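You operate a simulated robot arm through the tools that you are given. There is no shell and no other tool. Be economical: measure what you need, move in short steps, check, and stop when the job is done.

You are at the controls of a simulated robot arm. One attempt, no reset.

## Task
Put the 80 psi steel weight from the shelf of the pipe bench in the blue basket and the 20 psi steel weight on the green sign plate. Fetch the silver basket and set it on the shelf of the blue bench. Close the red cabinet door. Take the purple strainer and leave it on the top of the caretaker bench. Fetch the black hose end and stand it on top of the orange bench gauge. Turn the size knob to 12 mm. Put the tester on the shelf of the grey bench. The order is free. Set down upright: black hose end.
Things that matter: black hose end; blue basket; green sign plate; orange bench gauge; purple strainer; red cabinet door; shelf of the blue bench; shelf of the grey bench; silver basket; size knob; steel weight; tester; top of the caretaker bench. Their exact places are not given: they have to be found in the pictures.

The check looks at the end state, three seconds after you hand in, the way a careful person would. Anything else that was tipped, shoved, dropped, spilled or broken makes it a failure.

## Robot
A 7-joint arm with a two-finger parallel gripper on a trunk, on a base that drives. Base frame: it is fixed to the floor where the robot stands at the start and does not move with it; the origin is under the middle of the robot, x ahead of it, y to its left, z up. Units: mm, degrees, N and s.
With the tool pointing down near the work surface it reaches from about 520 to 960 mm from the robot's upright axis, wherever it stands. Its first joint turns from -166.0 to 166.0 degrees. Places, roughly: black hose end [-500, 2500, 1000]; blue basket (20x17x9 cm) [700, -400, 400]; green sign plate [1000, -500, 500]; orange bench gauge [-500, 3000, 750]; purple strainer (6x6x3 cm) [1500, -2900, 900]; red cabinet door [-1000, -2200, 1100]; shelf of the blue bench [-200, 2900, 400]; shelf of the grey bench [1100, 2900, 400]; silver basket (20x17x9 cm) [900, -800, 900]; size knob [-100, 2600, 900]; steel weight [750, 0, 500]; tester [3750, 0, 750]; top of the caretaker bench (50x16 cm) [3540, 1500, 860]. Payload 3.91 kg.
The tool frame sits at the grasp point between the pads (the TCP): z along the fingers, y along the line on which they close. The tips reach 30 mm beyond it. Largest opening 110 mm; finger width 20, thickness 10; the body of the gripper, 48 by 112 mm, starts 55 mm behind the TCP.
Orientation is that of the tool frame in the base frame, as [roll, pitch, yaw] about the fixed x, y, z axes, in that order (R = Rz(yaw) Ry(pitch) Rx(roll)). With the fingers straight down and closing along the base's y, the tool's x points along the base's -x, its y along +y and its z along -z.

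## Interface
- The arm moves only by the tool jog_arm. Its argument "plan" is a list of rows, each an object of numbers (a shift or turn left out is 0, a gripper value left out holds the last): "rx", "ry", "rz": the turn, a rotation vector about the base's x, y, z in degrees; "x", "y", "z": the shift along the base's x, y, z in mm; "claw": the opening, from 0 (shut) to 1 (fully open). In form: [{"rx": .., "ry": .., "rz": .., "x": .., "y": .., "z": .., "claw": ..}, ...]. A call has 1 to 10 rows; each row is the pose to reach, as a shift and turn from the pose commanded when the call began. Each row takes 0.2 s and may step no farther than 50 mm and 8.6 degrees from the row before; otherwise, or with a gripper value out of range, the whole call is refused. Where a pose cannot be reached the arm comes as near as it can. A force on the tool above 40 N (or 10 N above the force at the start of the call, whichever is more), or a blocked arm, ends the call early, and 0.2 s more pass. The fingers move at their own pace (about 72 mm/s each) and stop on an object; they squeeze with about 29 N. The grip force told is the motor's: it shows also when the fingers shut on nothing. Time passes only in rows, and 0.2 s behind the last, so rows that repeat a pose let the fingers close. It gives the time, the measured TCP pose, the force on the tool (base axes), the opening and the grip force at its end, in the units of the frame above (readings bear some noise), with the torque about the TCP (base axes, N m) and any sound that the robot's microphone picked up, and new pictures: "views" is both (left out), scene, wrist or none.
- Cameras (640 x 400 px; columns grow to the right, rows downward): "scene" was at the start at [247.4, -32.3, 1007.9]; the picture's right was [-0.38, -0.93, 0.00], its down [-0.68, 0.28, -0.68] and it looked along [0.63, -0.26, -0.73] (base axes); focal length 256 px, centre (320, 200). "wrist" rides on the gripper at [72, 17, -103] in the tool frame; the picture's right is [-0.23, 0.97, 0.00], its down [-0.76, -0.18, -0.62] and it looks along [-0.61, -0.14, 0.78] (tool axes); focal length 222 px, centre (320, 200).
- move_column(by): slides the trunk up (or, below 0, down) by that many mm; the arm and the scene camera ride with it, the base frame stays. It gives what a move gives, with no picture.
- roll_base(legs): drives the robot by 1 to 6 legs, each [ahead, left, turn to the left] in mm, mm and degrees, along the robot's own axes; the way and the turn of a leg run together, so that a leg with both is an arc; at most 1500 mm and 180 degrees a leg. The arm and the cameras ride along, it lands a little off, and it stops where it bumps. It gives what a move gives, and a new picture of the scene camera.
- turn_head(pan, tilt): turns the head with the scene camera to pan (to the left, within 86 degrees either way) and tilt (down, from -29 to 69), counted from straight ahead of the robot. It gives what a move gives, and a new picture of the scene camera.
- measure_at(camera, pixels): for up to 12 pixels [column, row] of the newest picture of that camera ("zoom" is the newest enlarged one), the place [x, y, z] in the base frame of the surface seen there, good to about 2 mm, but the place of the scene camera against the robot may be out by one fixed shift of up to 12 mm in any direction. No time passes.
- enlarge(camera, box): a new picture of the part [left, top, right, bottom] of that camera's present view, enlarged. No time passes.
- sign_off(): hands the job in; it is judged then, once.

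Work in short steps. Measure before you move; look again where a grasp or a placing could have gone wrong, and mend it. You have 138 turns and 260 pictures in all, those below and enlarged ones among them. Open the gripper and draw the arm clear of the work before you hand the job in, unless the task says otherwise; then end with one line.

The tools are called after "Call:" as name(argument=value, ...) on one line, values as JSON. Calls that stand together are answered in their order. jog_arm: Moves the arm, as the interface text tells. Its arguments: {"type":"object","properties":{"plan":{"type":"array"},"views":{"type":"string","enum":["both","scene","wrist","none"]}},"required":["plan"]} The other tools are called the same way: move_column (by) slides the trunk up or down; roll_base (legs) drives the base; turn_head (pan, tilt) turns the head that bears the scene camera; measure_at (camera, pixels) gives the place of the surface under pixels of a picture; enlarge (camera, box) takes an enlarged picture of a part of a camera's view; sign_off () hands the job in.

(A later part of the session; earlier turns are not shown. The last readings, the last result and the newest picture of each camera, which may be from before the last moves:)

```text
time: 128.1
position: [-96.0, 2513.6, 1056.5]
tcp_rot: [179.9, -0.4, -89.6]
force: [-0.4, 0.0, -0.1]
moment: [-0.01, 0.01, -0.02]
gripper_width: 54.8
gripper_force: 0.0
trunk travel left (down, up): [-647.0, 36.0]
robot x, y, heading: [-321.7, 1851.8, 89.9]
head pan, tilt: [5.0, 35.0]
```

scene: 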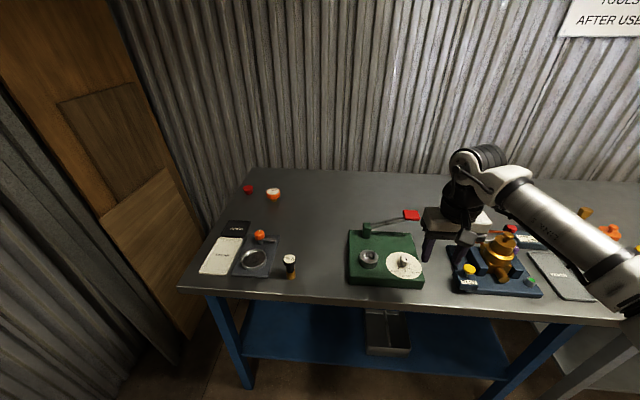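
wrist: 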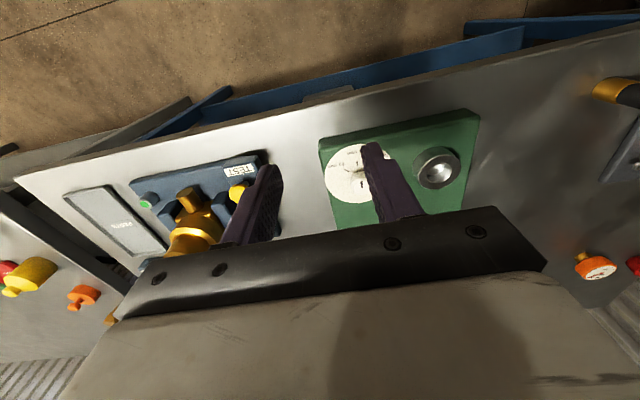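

I shift left 30 and ahead 50 to see the knob between the fingers.

Call:
jog_arm(plan=[{"x": -30, "y": 25}, {"x": -32, "y": 40, "z": -30}], views="wrist")

Call:
enlarge(camera="wrist", box=[260, 90, 400, 220])

```text
time: 128.7
position: [-125.9, 2552.6, 1026.5]
tcp_rot: [179.8, -0.4, -89.6]
force: [0.5, -0.6, 0.3]
moment: [-0.01, 0.02, 0.01]
gripper_width: 55.0
gripper_force: 0.1
trunk travel left (down, up): [-647.0, 36.0]
robot x, y, heading: [-315.7, 1847.7, 90.0]
head pan, tilt: [5.0, 35.0]
```

wrist: 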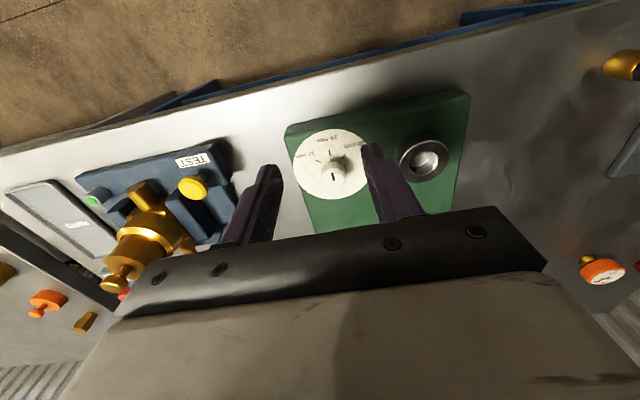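

```text
3.08 times, centred on (330, 155) of wrist
```

zoom: 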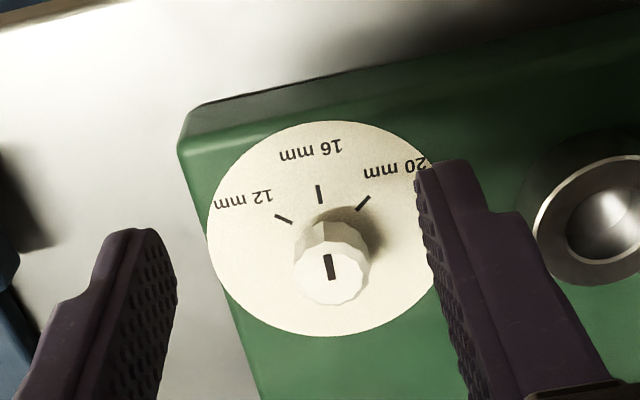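

The pointer mark goes from knob centre toward 16 mm. I measure ticks and knob to get the turning angle to 12 mm.

Call:
measure_at(camera="zoom", pixels=[[284, 219], [319, 194], [363, 203], [333, 275], [298, 275], [369, 270], [327, 256], [333, 280], [208, 240], [440, 230], [318, 122], [330, 336]])

```text
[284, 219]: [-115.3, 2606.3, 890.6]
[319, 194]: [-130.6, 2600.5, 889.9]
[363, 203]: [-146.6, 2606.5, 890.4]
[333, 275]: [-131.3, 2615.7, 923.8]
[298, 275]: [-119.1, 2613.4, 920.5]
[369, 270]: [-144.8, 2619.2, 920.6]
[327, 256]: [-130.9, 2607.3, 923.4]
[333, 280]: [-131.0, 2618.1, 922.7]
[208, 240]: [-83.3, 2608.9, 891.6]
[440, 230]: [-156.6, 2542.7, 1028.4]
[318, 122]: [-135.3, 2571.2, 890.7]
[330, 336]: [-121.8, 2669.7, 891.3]
```

Knob centre ≈ (-131.5,2618), top z 923; it must turn about +47° (counter-clockwise seen from above). I pre-turn the gripper -24°, go above, then down over the knob with tips above the dial.

Call:
jog_arm(plan=[{"rz": -8, "x": -2, "y": 25}, {"rz": -16, "x": -4, "y": 50}, {"rz": -24, "x": -5.6, "y": 65.4}, {"rz": -24, "x": -5.6, "y": 65.4, "z": -45}], views="wrist")

```text
time: 129.7
position: [-134.6, 2618.1, 980.9]
tcp_rot: [179.9, -0.3, -113.6]
force: [0.0, -0.5, -0.4]
moment: [0.01, -0.01, 0.05]
gripper_width: 55.0
gripper_force: 0.0
trunk travel left (down, up): [-647.0, 36.0]
robot x, y, heading: [-316.7, 1849.9, 89.9]
head pan, tilt: [5.0, 35.0]
```

wrist: 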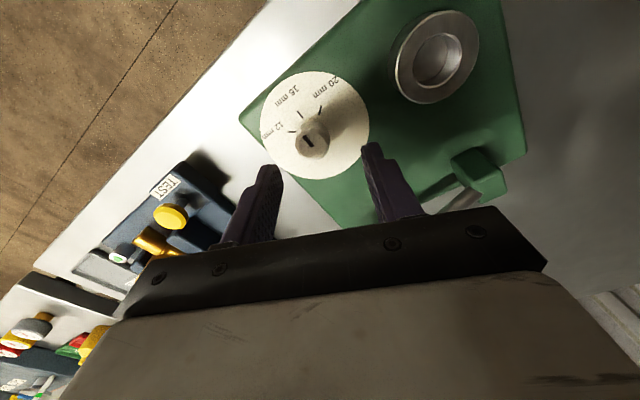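

Call:
measure_at(camera="wrist", pixels=[[308, 142], [312, 135], [298, 140], [327, 136], [460, 203], [470, 180], [500, 165]])

Call:
measure_at(camera="scene", pixels=[[411, 215], [420, 213], [403, 218], [385, 221], [368, 226]])

Call:
enlarge(camera="wrist", box=[250, 60, 390, 170])

```text
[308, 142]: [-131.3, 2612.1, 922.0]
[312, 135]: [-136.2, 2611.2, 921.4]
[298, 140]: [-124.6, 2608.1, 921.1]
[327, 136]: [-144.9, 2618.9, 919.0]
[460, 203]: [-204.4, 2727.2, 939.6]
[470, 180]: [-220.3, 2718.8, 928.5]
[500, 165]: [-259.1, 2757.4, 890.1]
```

```text
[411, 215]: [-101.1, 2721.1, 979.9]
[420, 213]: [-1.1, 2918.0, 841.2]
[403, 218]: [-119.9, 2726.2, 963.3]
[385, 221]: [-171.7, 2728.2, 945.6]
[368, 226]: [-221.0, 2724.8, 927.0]
```

```text
3.64 times, centred on (320, 115) of wrist
```

zoom: 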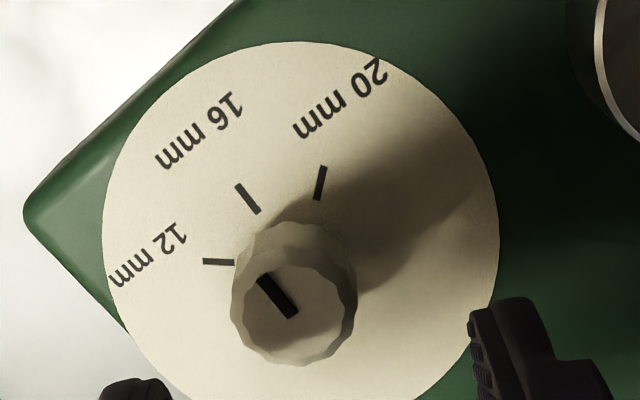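

Call:
measure_at(camera="zoom", pixels=[[204, 262], [232, 263], [238, 185], [257, 212], [325, 168], [317, 198], [104, 230], [498, 240], [300, 43], [262, 275], [294, 318], [430, 90]])

```text
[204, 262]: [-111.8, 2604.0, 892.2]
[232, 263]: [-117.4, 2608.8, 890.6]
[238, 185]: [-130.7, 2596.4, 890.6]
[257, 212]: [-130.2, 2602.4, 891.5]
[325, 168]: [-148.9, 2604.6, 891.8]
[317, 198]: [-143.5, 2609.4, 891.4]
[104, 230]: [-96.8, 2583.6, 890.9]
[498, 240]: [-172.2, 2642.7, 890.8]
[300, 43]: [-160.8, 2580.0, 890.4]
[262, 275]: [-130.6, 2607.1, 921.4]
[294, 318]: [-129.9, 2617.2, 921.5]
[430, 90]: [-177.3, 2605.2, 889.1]
```

Ticks give 12 mm at ≈ +49° from 16 mm, knob axis at (-130.5,2620). I descend and close on the knob.

Call:
jog_arm(plan=[{"x": 2.5, "y": 2, "z": -25}, {"x": 2.5, "y": 2, "z": -50}, {"x": 2.5, "y": 2, "z": -50, "claw": 0}, {"x": 2.5, "y": 2, "z": -50, "claw": 0}, {"x": 2.5, "y": 2, "z": -50, "claw": 0}], views="wrist")

```text
time: 130.9
position: [-128.9, 2621.3, 931.1]
tcp_rot: [-180.0, -0.4, -113.8]
force: [16.5, -10.2, -2.0]
moment: [0.24, -0.65, 0.07]
gripper_width: 27.6
gripper_force: 45.2
trunk travel left (down, up): [-647.0, 36.0]
robot x, y, heading: [-317.6, 1851.6, 89.6]
head pan, tilt: [5.0, 35.0]
```

wrist: 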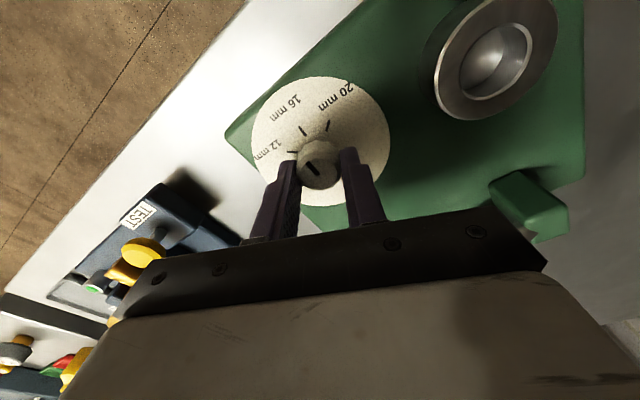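

A side force of 19 N shows I'm slightly off; I shift 2 mm with it while turning +49°.

Call:
jog_arm(plan=[{"rz": 2, "x": 2, "y": -1}, {"rz": 9, "x": 2, "y": -1}, {"rz": 17, "x": 2, "y": -1}, {"rz": 25, "x": 2, "y": -1}, {"rz": 33, "x": 1.5, "y": -1}, {"rz": 41, "x": 1.5, "y": -1}, {"rz": 49, "x": 1.5, "y": -1}, {"rz": 49, "x": 1.5, "y": -1}], views="wrist")

Call:
enlarge(camera="wrist", box=[240, 60, 400, 220])

```text
time: 132.7
position: [-129.4, 2620.1, 931.5]
tcp_rot: [180.0, -0.3, -72.4]
force: [7.7, 1.8, 8.3]
moment: [0.24, -0.1, 0.02]
gripper_width: 27.4
gripper_force: 44.8
out of reach, approached as far as the arm can: row 7, 8
trunk travel left (down, up): [-647.0, 36.0]
robot x, y, heading: [-318.0, 1851.9, 90.0]
head pan, tilt: [5.0, 35.0]
```

wrist: 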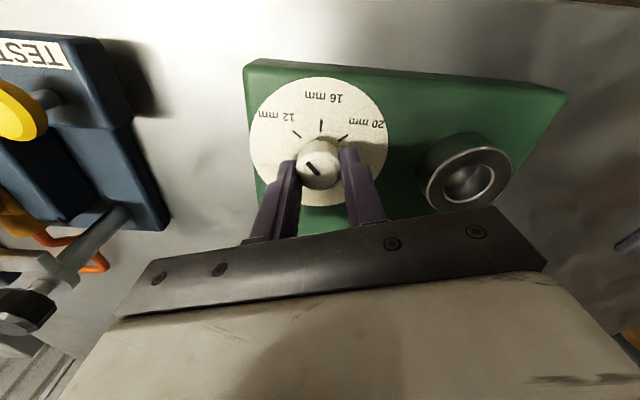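

```text
2.50 times, centred on (320, 140) of wrist
```

zoom: 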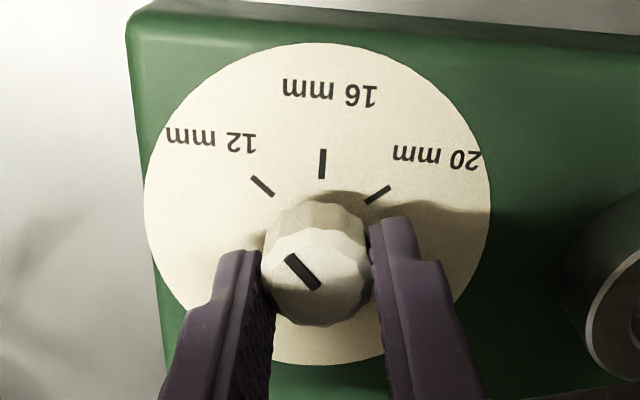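

It turned about 41° before a joint limit. I measure the pointer's present angle.

Call:
measure_at(camera="zoom", pixels=[[287, 256], [319, 289], [253, 179], [272, 195], [303, 272], [296, 265]])

```text
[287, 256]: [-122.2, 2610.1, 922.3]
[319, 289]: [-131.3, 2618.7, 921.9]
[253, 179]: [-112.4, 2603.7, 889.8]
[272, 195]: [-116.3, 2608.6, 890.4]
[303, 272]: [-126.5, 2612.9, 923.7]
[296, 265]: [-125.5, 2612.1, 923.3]
```

By the yaw change and the picture, ~7.5° is still missing. I open, swing back -24° in place, re-grip, then finish the turn.

Call:
jog_arm(plan=[{"claw": 0.5}, {"claw": 0.5}, {"rz": -8, "claw": 0.5}, {"rz": -16, "claw": 0.5}, {"rz": -24, "claw": 0.5}, {"rz": -24, "claw": 0}, {"rz": -24, "claw": 0}, {"rz": -24, "claw": 0}], views="wrist")

Call:
enlarge(camera="wrist", box=[240, 60, 400, 220])

```text
time: 134.5
position: [-127.0, 2620.2, 931.4]
tcp_rot: [180.0, -0.4, -96.7]
force: [4.1, 0.0, 0.6]
moment: [-0.01, -0.12, -0.01]
gripper_width: 27.8
gripper_force: 44.8
trunk travel left (down, up): [-647.0, 36.0]
robot x, y, heading: [-320.7, 1855.9, 90.1]
head pan, tilt: [5.0, 35.0]
```

wrist: 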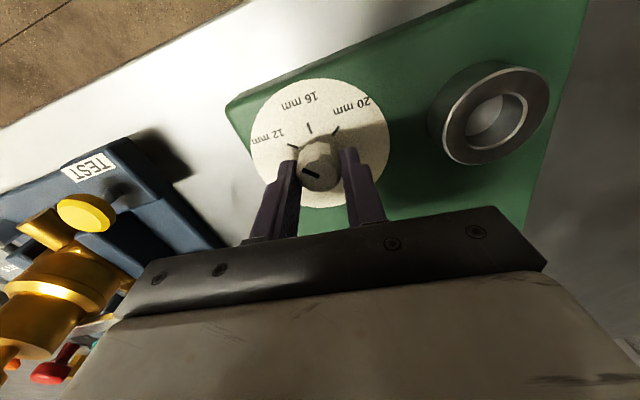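

```text
2.50 times, centred on (320, 140) of wrist
```

zoom: 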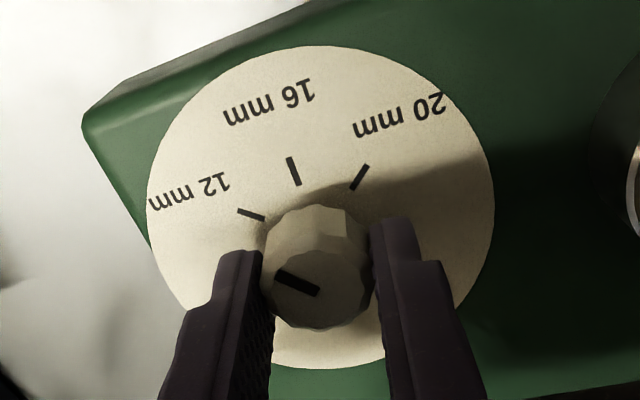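

The pointer is still about 4–5° short of the 12 mm tick; I turn +6° and release, then look.

Call:
jog_arm(plan=[{"rz": 3}, {"rz": 6}, {"rz": 6}, {"rz": 6, "claw": 0.5}, {"rz": 6, "claw": 0.5}, {"rz": 6, "z": 40, "claw": 0.5}, {"rz": 6, "z": 65, "y": -30, "claw": 0.5}], views="wrist")

Call:
enlarge(camera="wrist", box=[250, 60, 390, 180])

```text
time: 136.1
position: [-127.7, 2589.5, 998.6]
tcp_rot: [179.9, -0.3, -90.6]
force: [0.0, -0.5, 0.3]
moment: [-0.03, 0.01, -0.01]
gripper_width: 54.7
gripper_force: 0.2
trunk travel left (down, up): [-647.0, 36.0]
robot x, y, heading: [-321.5, 1851.9, 89.6]
head pan, tilt: [5.0, 35.0]
```

wrist: 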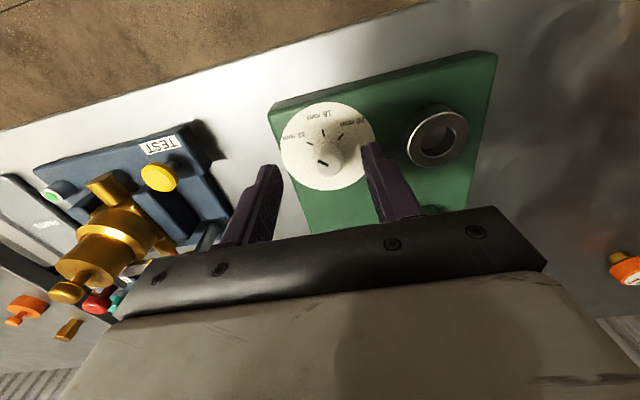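

```text
3.33 times, centred on (320, 120) of wrist
```

zoom: 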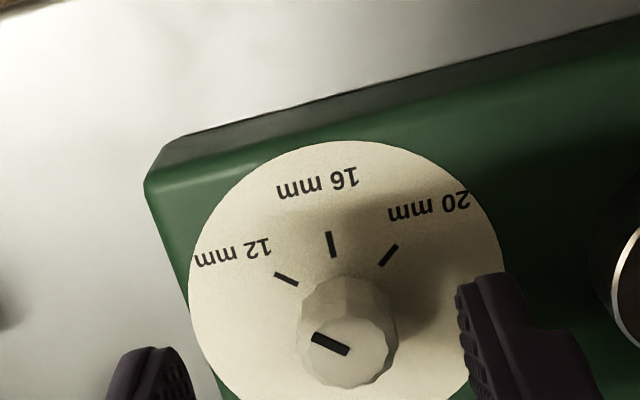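

Call:
measure_at(camera="zoom", pixels=[[314, 338], [347, 351], [331, 344], [276, 274], [296, 284], [355, 355], [330, 232], [333, 257]])

Call:
enlarge(camera="scene", box=[370, 235, 440, 290])

```text
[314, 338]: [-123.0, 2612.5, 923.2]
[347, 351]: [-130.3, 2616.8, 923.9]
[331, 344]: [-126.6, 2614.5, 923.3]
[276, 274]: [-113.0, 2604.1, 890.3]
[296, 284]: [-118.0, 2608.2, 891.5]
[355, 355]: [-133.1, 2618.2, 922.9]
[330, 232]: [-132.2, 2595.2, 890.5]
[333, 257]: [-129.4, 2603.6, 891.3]
```

```text
7.27 times, centred on (405, 262) of scene
```

zoom: 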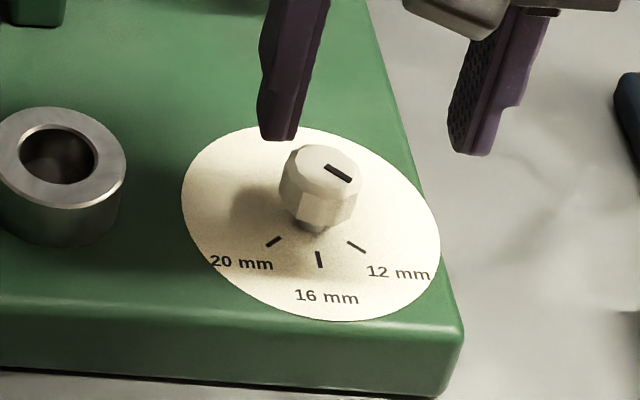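

In the scene zoom the pointer is parallel to the 12 mm tick: knob done. Now I move the hand left to look at the hose end and the gauge.

Call:
jog_arm(plan=[{"z": 30}, {"x": -45, "y": -15, "z": 40}, {"x": -90, "y": -30, "z": 50}, {"x": -135, "y": -45, "z": 50}, {"x": -180, "y": -60, "z": 50}, {"x": -225, "y": -75, "z": 50}, {"x": -270, "y": -85, "z": 50}, {"x": -312, "y": -95, "z": 50}])

```text
time: 137.9
position: [-442.7, 2490.3, 1048.8]
tcp_rot: [180.0, -0.4, -90.7]
force: [0.5, 1.2, -0.4]
moment: [0.0, -0.01, -0.01]
gripper_width: 55.0
gripper_force: 0.1
trunk travel left (down, up): [-647.0, 36.0]
robot x, y, heading: [-317.0, 1849.8, 90.0]
head pan, tilt: [5.0, 35.0]
```

scene: 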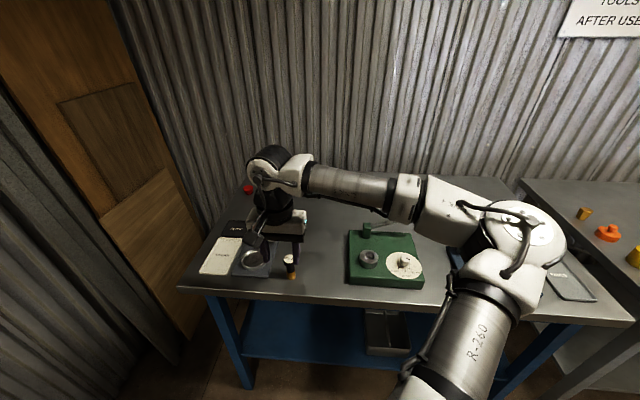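
wrist: 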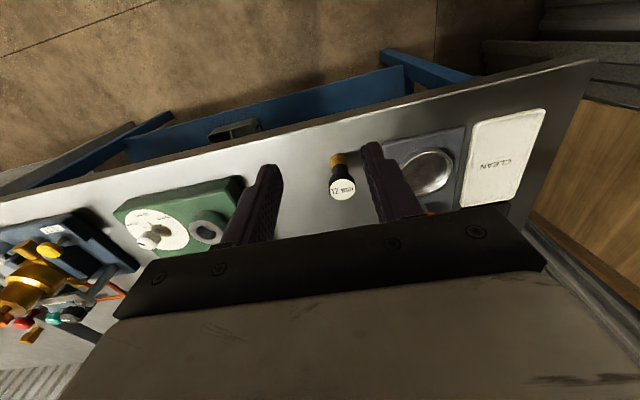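

Call:
measure_at(camera="wrist", pixels=[[342, 188], [330, 190], [355, 186], [337, 160], [341, 175], [300, 180], [425, 175]])

Call:
enlarge(camera="wrist", box=[290, 130, 390, 220])

Call:
enlarge(camera="scene", box=[235, 170, 315, 290])

```text
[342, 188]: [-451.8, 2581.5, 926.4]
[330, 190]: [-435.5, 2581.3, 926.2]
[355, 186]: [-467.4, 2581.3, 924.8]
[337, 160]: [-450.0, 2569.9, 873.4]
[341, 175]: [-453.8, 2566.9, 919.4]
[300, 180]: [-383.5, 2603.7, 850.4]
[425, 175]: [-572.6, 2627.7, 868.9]
```

```text
4.44 times, centred on (340, 175) of wrist
```

zoom: 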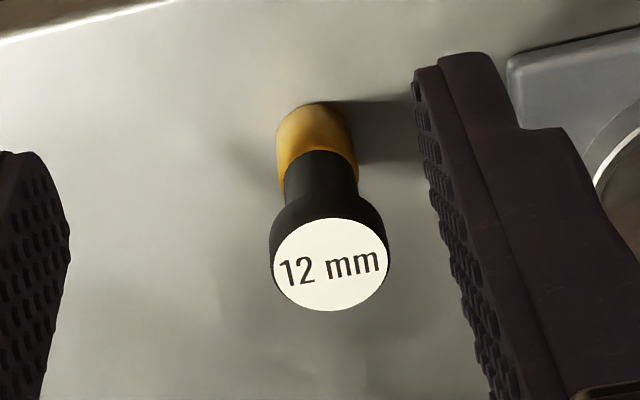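

```text
3.33 times, centred on (275, 230) of scene
```

zoom: 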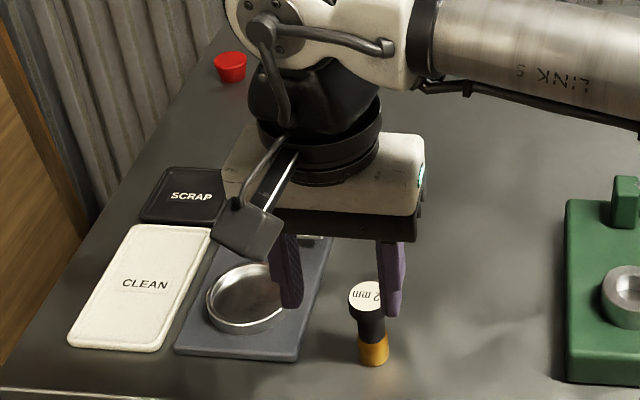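

The hose end stands upright at (-452,2581), flange top z 926, flange radius 16. I go above it and down so the tips end at z≈875, then close.

Call:
jog_arm(plan=[{"x": -5, "y": 45}, {"x": -9, "y": 91}, {"x": -9, "y": 91, "z": -50}, {"x": -9, "y": 91, "z": -100}, {"x": -9, "y": 91, "z": -143}, {"x": -9, "y": 91, "z": -143}])

```text
time: 139.3
position: [-449.3, 2585.3, 905.2]
tcp_rot: [180.0, -0.4, -90.5]
force: [0.1, 0.4, 0.8]
moment: [-0.03, -0.01, 0.0]
gripper_width: 54.7
gripper_force: 0.1
trunk travel left (down, up): [-647.0, 36.0]
robot x, y, heading: [-316.3, 1850.0, 90.1]
head pan, tilt: [5.0, 35.0]
```

scene: 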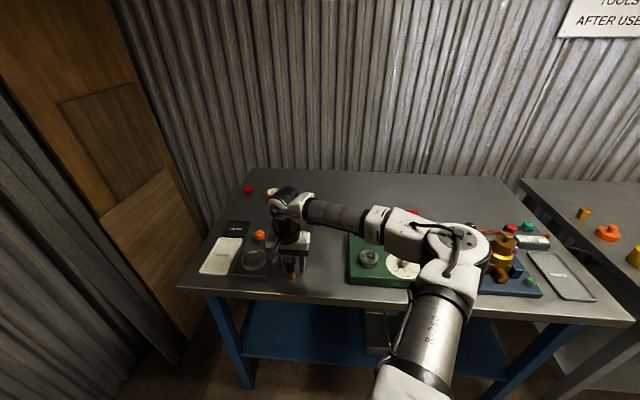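
wrist: 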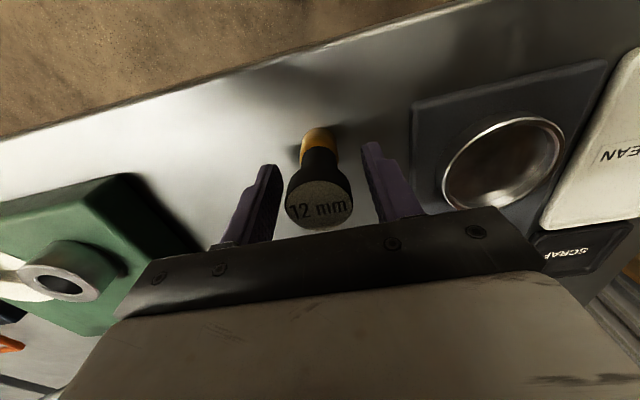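

The piece is between the fingers; I close and lift.

Call:
jog_arm(plan=[{"y": -2, "claw": 0}, {"y": -2, "claw": 0}, {"y": -2, "claw": 0}, {"y": -2, "z": 30, "claw": 0}, {"y": -2, "z": 75, "claw": 0}, {"y": -2, "z": 120, "claw": 0}, {"y": -2, "z": 150, "claw": 0}], views="wrist")

```text
time: 140.9
position: [-450.7, 2582.1, 1054.1]
tcp_rot: [180.0, -0.3, -90.6]
force: [0.8, -0.3, -2.0]
moment: [0.01, 0.01, 0.01]
gripper_width: 33.3
gripper_force: 28.7
trunk travel left (down, up): [-647.0, 36.0]
robot x, y, heading: [-318.1, 1848.8, 89.9]
head pan, tilt: [5.0, 35.0]
```

wrist: 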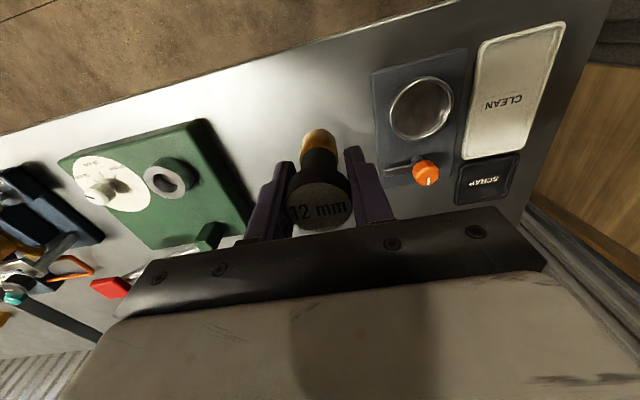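

Held firmly (33 mm). I drive 220 mm ahead toward the orange gauge.

Call:
roll_base(legs=[[220, 0, 0]])

Call:
jog_arm(plan=[{"x": -40, "y": 20}, {"x": -80, "y": 40}, {"x": -125, "y": 50}])

```text
time: 142.6
position: [-449.5, 2802.1, 1052.9]
tcp_rot: [179.9, -0.4, -90.6]
force: [0.6, -0.7, -2.2]
moment: [-0.01, -0.02, 0.01]
gripper_width: 33.3
gripper_force: 28.8
trunk travel left (down, up): [-647.0, 36.0]
robot x, y, heading: [-319.1, 2070.1, 90.0]
head pan, tilt: [5.0, 35.0]
```

scene: 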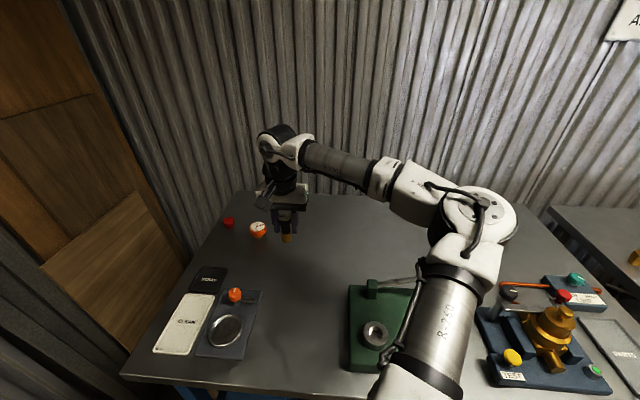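

```text
time: 143.4
position: [-573.1, 2850.2, 1054.5]
tcp_rot: [-179.9, -0.4, -90.7]
force: [-1.7, 0.1, -2.3]
moment: [0.02, -0.02, 0.01]
gripper_width: 33.5
gripper_force: 28.7
trunk travel left (down, up): [-647.0, 36.0]
robot x, y, heading: [-317.3, 2069.3, 89.9]
head pan, tilt: [5.0, 35.0]
```

scene: 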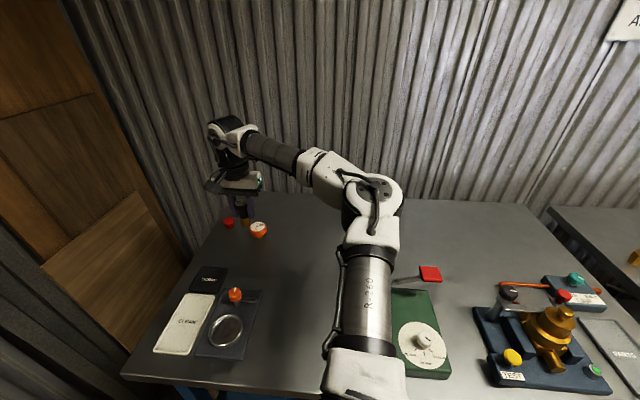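
wrist: 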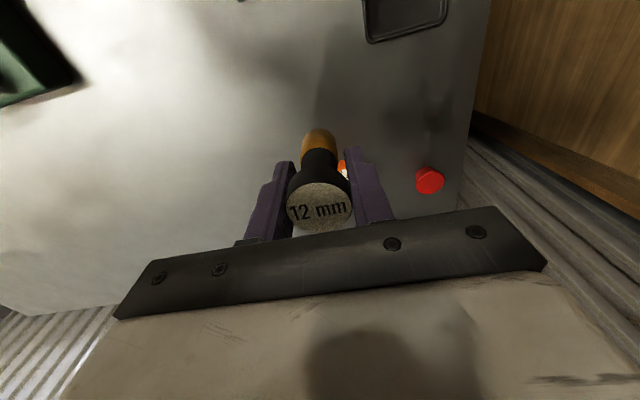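

The gauge is hidden behind the piece in the wrist view; I shift right 80 mm and enlarge both.

Call:
jog_arm(plan=[{"x": 40}, {"x": 80}], views="wrist")

Call:
enlarge(camera="wrist", box=[330, 110, 470, 220])

Call:
enlarge(camera="scene", box=[210, 190, 300, 260])

```text
time: 144.0
position: [-493.7, 2851.0, 1055.5]
tcp_rot: [179.8, -0.4, -90.5]
force: [0.3, 0.4, -1.2]
moment: [0.03, -0.02, 0.05]
gripper_width: 33.3
gripper_force: 29.1
trunk travel left (down, up): [-647.0, 36.0]
robot x, y, heading: [-314.7, 2068.6, 89.8]
head pan, tilt: [5.0, 35.0]
```

wrist: 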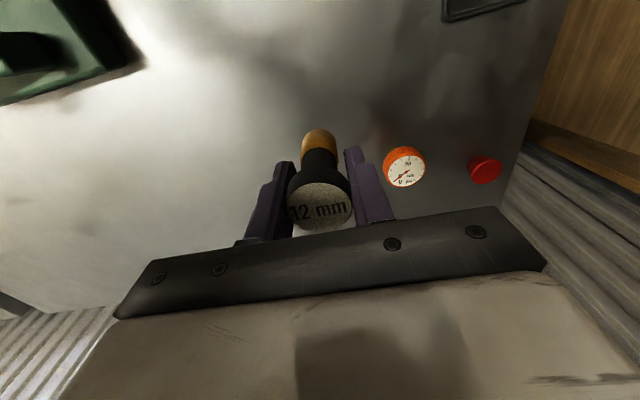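

```text
3.64 times, centred on (400, 165) of wrist
```

zoom: 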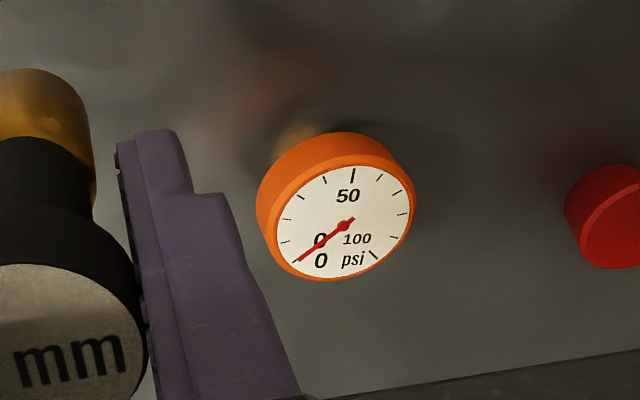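

```text
5.71 times, centred on (255, 225) of scene
```

zoom: 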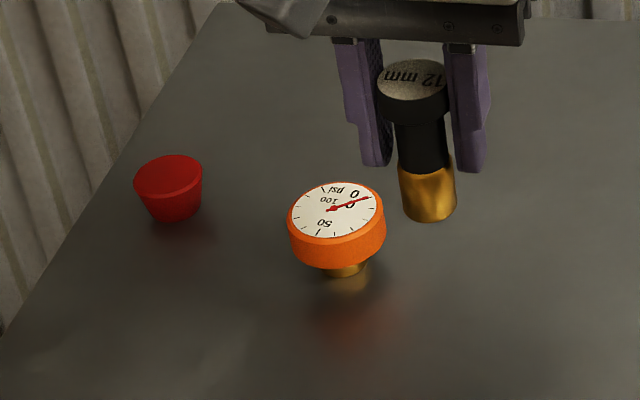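

Good: gauge stands on a brass stem with its face up, level. I measure the face in the wrist view.

Call:
measure_at(camera="wrist", pixels=[[405, 172], [388, 180], [423, 165], [408, 156], [400, 186], [405, 177], [484, 170]])

Call:
measure_at(camera="scene", pixels=[[268, 201], [270, 214], [258, 227], [262, 237]])

```text
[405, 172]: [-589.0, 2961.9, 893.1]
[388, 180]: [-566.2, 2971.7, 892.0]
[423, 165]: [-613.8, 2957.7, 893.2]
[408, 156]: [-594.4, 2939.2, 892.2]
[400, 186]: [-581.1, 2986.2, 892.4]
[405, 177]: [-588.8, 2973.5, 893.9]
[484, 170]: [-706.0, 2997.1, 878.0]
```

```text
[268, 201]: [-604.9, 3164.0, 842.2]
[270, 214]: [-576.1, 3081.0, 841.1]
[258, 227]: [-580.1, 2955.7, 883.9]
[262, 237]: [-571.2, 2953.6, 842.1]
```

Call:
measure_at(camera="wrist", pixels=[[319, 208], [290, 210], [350, 206], [318, 185], [320, 229]])

```text
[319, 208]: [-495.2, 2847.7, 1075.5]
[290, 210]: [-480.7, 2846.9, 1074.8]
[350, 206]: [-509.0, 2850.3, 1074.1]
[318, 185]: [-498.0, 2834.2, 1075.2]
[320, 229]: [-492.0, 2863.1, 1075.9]
```

Flange centre is offset (-1,-2) from the TCP. I move over the gauge face at (-589,2963), lowering 60 mm on the way.

Call:
jog_arm(plan=[{"x": -32, "y": 30, "z": -15}, {"x": -64, "y": 62, "z": -30}, {"x": -90, "y": 95, "z": -45}, {"x": -94.3, "y": 114.5, "z": -60}, {"x": -94.3, "y": 114.5, "z": -70}, {"x": -94.3, "y": 114.5, "z": -80}])

Call:
enlarge(camera="scene", box=[210, 180, 310, 260])

```text
time: 145.4
position: [-589.2, 2965.3, 973.2]
tcp_rot: [180.0, -0.4, -90.6]
force: [0.8, 0.0, -2.2]
moment: [0.01, -0.02, -0.03]
gripper_width: 33.2
gripper_force: 28.9
trunk travel left (down, up): [-647.0, 36.0]
robot x, y, heading: [-321.1, 2071.6, 89.7]
head pan, tilt: [5.0, 35.0]
```

scene: 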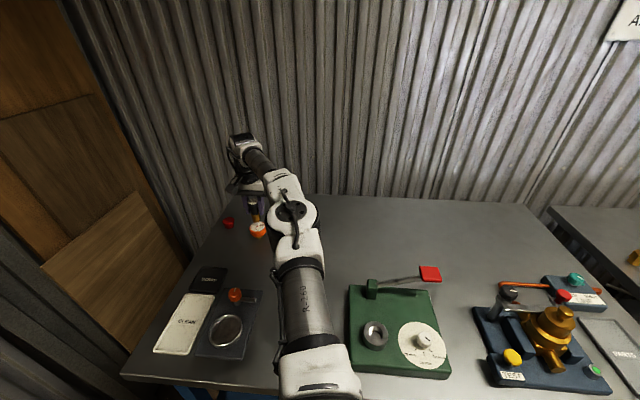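
wrist: 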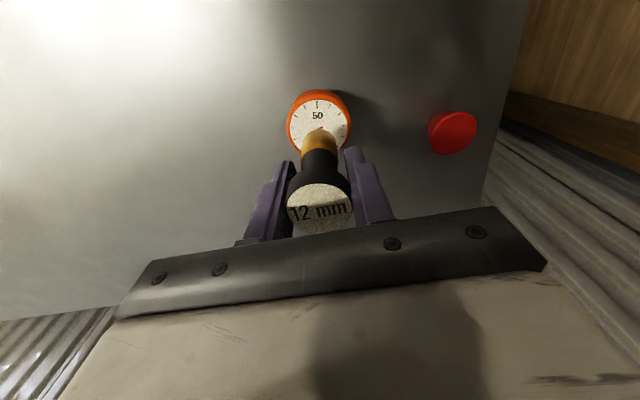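

```text
5.00 times, centred on (260, 220) of scene
```

zoom: 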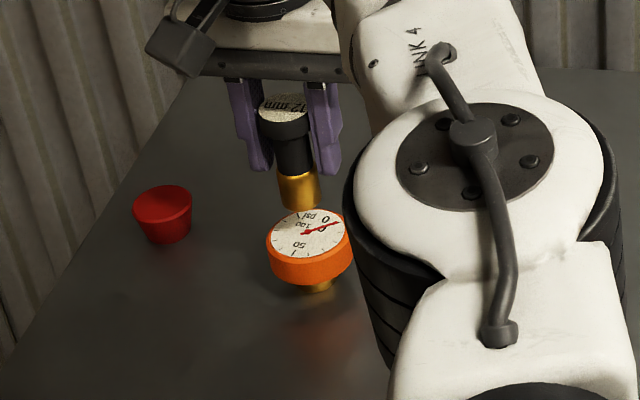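

I verify the face centre against the piece once more from this view.

Call:
measure_at(camera="wrist", pixels=[[289, 128], [348, 122], [318, 102], [319, 208], [318, 145], [316, 118], [290, 210], [350, 206]])

```text
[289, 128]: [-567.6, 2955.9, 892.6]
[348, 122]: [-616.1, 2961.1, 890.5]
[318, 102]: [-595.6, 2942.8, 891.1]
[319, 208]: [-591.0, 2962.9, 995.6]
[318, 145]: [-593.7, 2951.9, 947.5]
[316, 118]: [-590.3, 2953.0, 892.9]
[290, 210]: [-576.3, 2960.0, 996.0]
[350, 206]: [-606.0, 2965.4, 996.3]
```

Aligned within 2–3 mm. I lower 26 mm.

Call:
jog_arm(plan=[{"y": 1, "z": -15}, {"y": 1, "z": -23}, {"y": 1, "z": -26}, {"y": 1, "z": -26}], views="wrist")

```text
time: 146.4
position: [-587.9, 2966.0, 947.9]
tcp_rot: [180.0, -0.4, -90.6]
force: [-0.1, 0.1, -1.0]
moment: [0.01, -0.02, 0.01]
gripper_width: 33.4
gripper_force: 29.4
trunk travel left (down, up): [-647.0, 36.0]
robot x, y, heading: [-313.7, 2065.9, 90.0]
head pan, tilt: [5.0, 35.0]
```

wrist: 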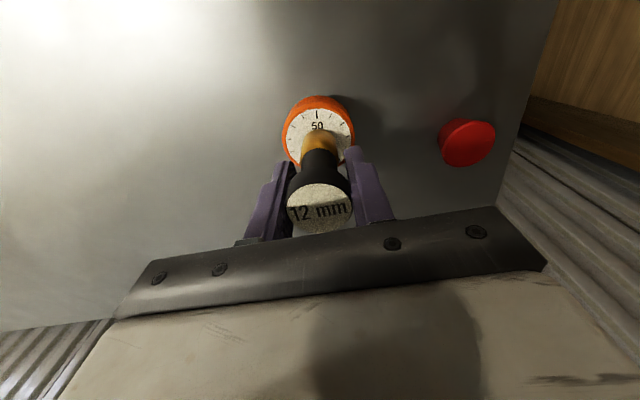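

Not touching yet; I go down in 1 mm steps and watch the force.

Call:
jog_arm(plan=[{"z": -1}, {"z": -2}, {"z": -2}], views="none")

Call:
measure_at(camera="wrist", pixels=[[319, 208], [300, 210], [340, 206]])

```text
time: 147.2
position: [-588.5, 2966.6, 946.9]
tcp_rot: [179.8, -0.4, -90.6]
force: [-0.4, -0.1, 0.4]
moment: [0.04, 0.02, 0.0]
gripper_width: 33.0
gripper_force: 28.2
trunk travel left (down, up): [-647.0, 36.0]
robot x, y, heading: [-315.9, 2070.3, 90.0]
head pan, tilt: [5.0, 35.0]
```

```text
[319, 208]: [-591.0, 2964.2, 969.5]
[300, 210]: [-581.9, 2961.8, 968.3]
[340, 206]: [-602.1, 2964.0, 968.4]
```

Load is coming off (force rose from -2 to +0.4). One more millimetre, then check.

Call:
jog_arm(plan=[{"z": -1}, {"z": -1}], views="none")

```text
time: 147.8
position: [-588.4, 2965.8, 947.1]
tcp_rot: [179.8, -0.1, -90.7]
force: [-1.7, 1.8, 10.6]
moment: [0.09, 0.07, 0.01]
gripper_width: 33.1
gripper_force: 29.0
trunk travel left (down, up): [-647.0, 36.0]
robot x, y, heading: [-317.4, 2067.5, 89.8]
head pan, tilt: [5.0, 35.0]
```

Contact (10.6 N). I back off 1 mm, open slowly, and rise straight up.

Call:
jog_arm(plan=[{"z": 0.5}, {"z": 0.5, "claw": 0.4}, {"z": 0.5, "claw": 0.5}, {"z": 0.5, "claw": 0.5}, {"z": 20}, {"z": 60}, {"z": 100}, {"z": 120}])

Call:
enlarge(camera="scene", box=[210, 180, 310, 260])

```text
time: 149.6
position: [-587.0, 2964.2, 1065.0]
tcp_rot: [179.9, -0.4, -90.6]
force: [0.4, -0.9, -0.6]
moment: [-0.02, 0.02, 0.02]
gripper_width: 54.8
gripper_force: 0.1
trunk travel left (down, up): [-647.0, 36.0]
robot x, y, heading: [-318.7, 2068.9, 89.8]
head pan, tilt: [5.0, 35.0]
```

scene: 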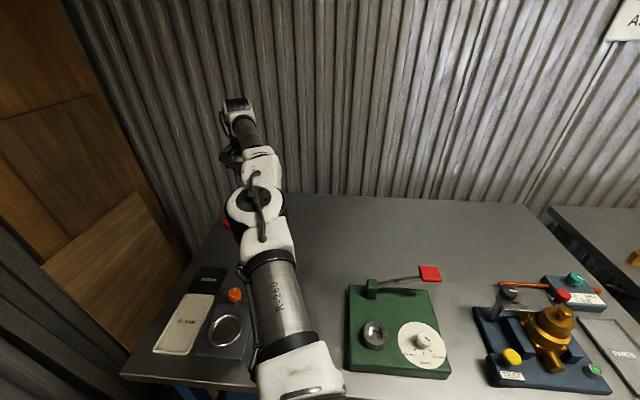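
wrist: 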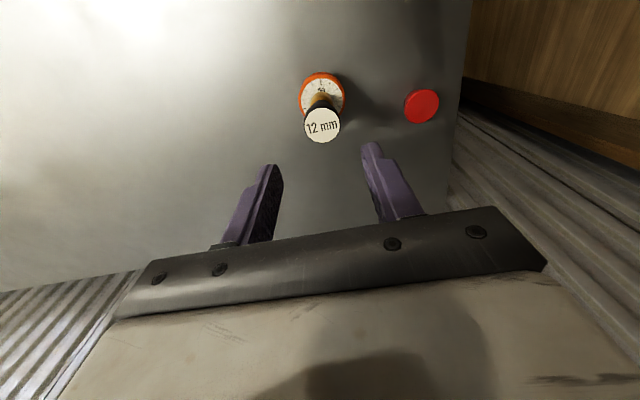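

```text
5.00 times, centred on (260, 220) of scene
```

zoom: 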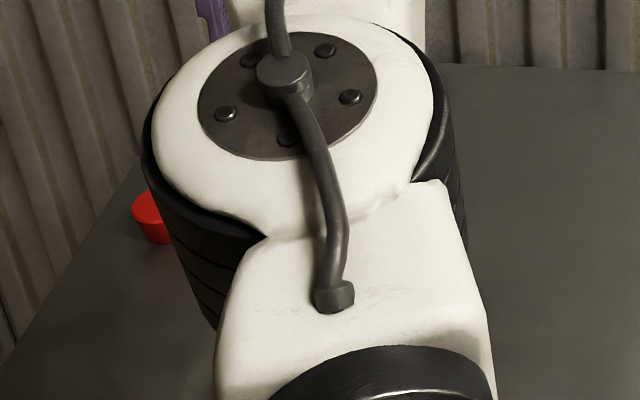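

The hose end stands on the gauge. I retract the arm toward the robot and then back away.

Call:
jog_arm(plan=[{"x": 32, "y": -32}, {"x": 64, "y": -64}, {"x": 96, "y": -96}, {"x": 128, "y": -128}, {"x": 160, "y": -160}, {"x": 192, "y": -192}, {"x": 224, "y": -224}, {"x": 250, "y": -254}], views="scene")

Call:
enlarge(camera="scene", box=[200, 180, 460, 380])

```text
time: 151.4
position: [-336.2, 2711.6, 1066.3]
tcp_rot: [180.0, -0.4, -90.6]
force: [-0.2, -0.4, -1.1]
moment: [0.0, 0.01, 0.01]
gripper_width: 55.2
gripper_force: 0.1
trunk travel left (down, up): [-647.0, 36.0]
robot x, y, heading: [-316.4, 2068.3, 89.9]
head pan, tilt: [5.0, 35.0]
```

scene: 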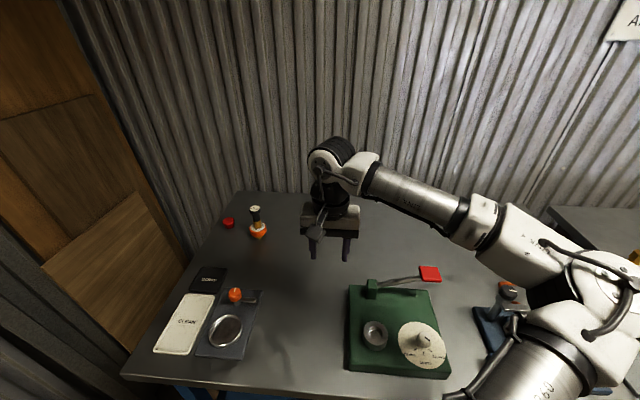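

```text
2.00 times, centred on (330, 280) of scene
```

zoom: 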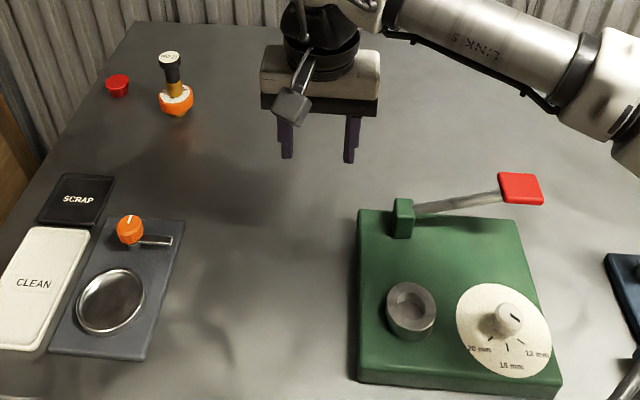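

All good there. I back away and drive down the corridor (x≈-190) toward the red cabinet side of the room.

Call:
roll_base(legs=[[-480, 0, 0], [0, -130, 0], [-1300, 0, 0]])

```text
time: 161.7
position: [-217.1, 916.2, 1065.7]
tcp_rot: [179.9, -0.4, -90.3]
force: [0.5, 0.0, -0.2]
moment: [0.01, 0.0, -0.02]
gripper_width: 55.1
gripper_force: 0.1
trunk travel left (down, up): [-647.0, 36.0]
robot x, y, heading: [-190.4, 275.0, 89.9]
head pan, tilt: [5.0, 35.0]
```

scene: 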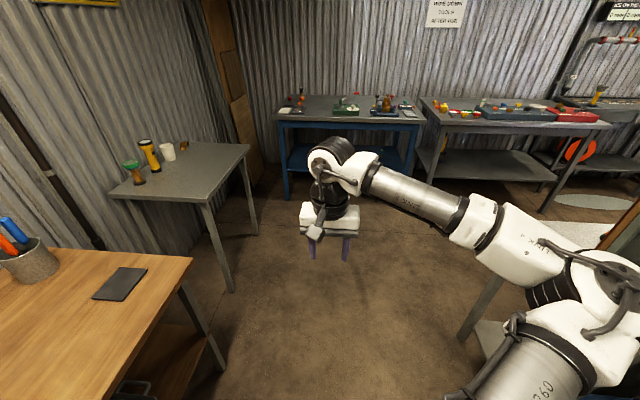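

I continue back to y≈-700 and turn right, where the sweep clears the partition (x 494, y<-1075).

Call:
roll_base(legs=[[-960, 0, 0], [0, 0, -90], [0, 0, -60]])

Call:
turn_head(pan=0, tilt=20)

```text
time: 173.3
position: [138.5, -1218.9, 1065.5]
tcp_rot: [179.9, -0.5, 119.1]
force: [1.0, 0.6, 0.7]
moment: [-0.02, 0.01, 0.05]
gripper_width: 55.2
gripper_force: 0.0
trunk travel left (down, up): [-647.0, 36.0]
robot x, y, heading: [-196.6, -669.8, -60.3]
head pan, tilt: [5.0, 35.0]
```

scene: 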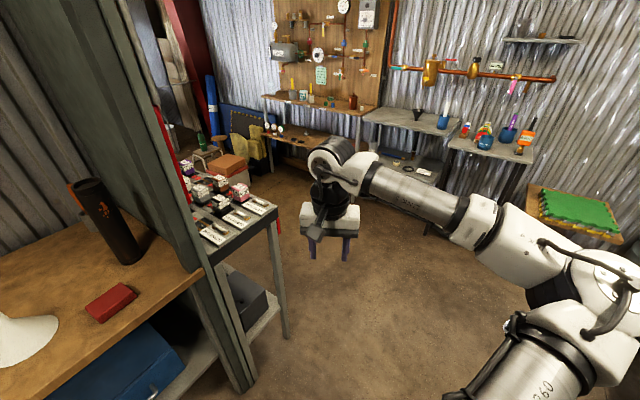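

```text
time: 174.0
position: [139.6, -1218.9, 1065.8]
tcp_rot: [179.9, -0.4, 119.1]
force: [0.7, 0.4, -0.2]
moment: [-0.01, 0.03, -0.03]
gripper_width: 55.0
gripper_force: 0.0
trunk travel left (down, up): [-647.0, 36.0]
robot x, y, heading: [-198.2, -673.1, -60.3]
head pan, tilt: [0.0, 20.0]
```

scene: 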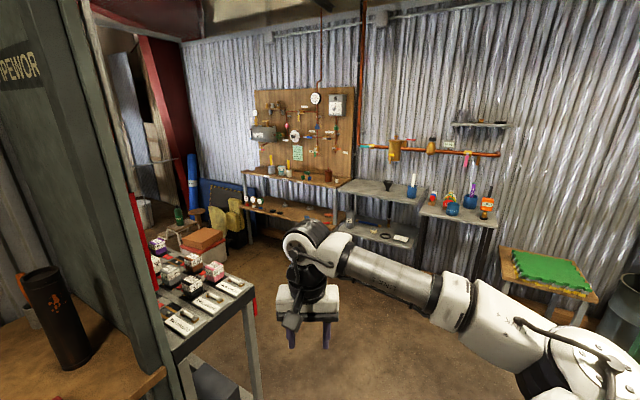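

I turn a further 58° right to face the red cabinet.

Call:
roll_base(legs=[[0, 0, -55]])

Call:
enlarge(camera="scene", box=[240, 60, 560, 260])

```text
time: 176.9
position: [-455.1, -1260.3, 1067.1]
tcp_rot: [179.9, -0.4, 64.0]
force: [-0.2, 0.3, -0.3]
moment: [0.02, -0.01, -0.04]
gripper_width: 55.2
gripper_force: 0.1
trunk travel left (down, up): [-647.0, 36.0]
robot x, y, heading: [-197.8, -672.2, -115.7]
head pan, tilt: [0.0, 20.0]
```

scene: 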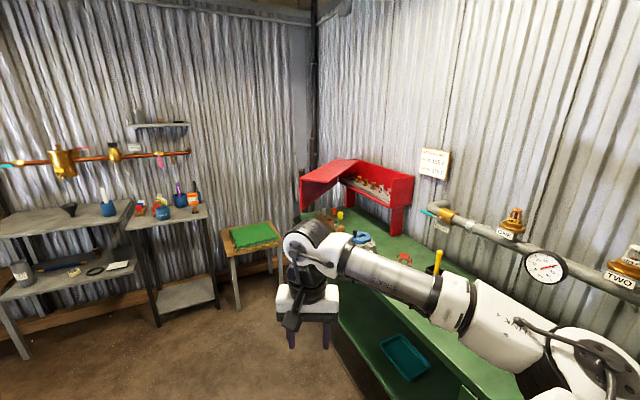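

```text
2.00 times, centred on (400, 160) of scene
```

zoom: 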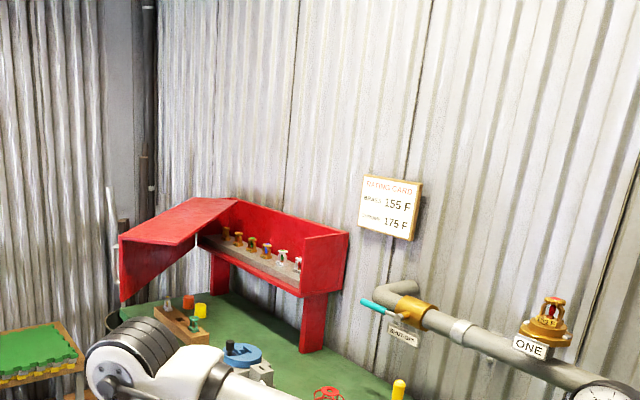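

I measure the cabinet and door in the zoomed picture.

Call:
measure_at(camera="zoom", pixels=[[122, 240], [122, 298], [165, 243], [195, 200], [236, 203], [160, 262], [215, 225], [300, 240], [345, 236], [345, 285], [205, 242], [312, 348]])

Call:
enlarge(camera="scene", box=[285, 140, 425, 240])

```text
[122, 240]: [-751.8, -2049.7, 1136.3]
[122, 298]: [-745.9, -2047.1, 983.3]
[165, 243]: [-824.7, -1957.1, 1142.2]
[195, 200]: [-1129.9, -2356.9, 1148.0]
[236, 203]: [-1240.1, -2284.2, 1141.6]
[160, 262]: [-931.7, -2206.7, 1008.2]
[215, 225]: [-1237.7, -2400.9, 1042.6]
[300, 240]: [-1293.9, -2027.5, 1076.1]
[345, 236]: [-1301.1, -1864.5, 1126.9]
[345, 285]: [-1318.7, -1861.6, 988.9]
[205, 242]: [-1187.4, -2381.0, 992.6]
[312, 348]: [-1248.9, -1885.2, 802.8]
```

```text
4.00 times, centred on (355, 190) of scene
```

zoom: 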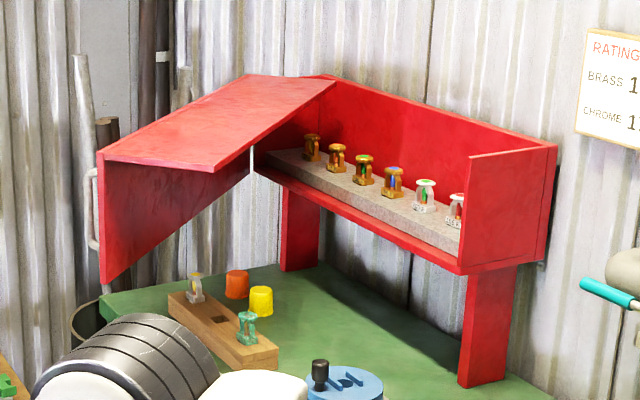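

The door is an L-panel hinged at about (-1190,-2390), tip at (-750,-2048); it has to swing about 52° counter-clockwise, pushed from its outer side. I measure the green bench and the floor around.

Call:
measure_at(camera="scene", pixels=[[345, 335], [340, 345], [385, 385], [302, 216], [330, 265], [240, 250], [262, 235], [280, 222], [237, 300], [330, 230], [300, 195], [365, 240]])

Call:
measure_at(camera="zoom", pixels=[[103, 155], [103, 275], [250, 165], [210, 168], [330, 85], [245, 78], [92, 190], [255, 165], [460, 268], [555, 150], [470, 155], [105, 310]])

```text
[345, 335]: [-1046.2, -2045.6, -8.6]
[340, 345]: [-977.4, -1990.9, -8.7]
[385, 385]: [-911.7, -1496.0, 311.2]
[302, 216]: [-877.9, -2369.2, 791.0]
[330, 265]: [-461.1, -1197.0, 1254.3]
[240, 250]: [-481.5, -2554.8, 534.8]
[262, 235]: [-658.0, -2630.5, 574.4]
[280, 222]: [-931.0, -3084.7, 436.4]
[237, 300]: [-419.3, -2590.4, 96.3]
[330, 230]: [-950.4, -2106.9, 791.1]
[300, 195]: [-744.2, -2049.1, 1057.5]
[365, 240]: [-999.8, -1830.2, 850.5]
```

```text
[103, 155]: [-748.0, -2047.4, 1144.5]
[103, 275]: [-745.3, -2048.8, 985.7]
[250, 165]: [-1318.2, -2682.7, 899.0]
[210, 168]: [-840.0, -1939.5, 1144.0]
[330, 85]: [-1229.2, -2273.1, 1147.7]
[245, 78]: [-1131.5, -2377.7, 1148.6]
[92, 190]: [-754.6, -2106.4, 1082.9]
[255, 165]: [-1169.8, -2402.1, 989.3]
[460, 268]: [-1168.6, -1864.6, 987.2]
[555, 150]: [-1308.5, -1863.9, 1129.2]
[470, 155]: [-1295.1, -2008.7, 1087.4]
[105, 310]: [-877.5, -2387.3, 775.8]
```

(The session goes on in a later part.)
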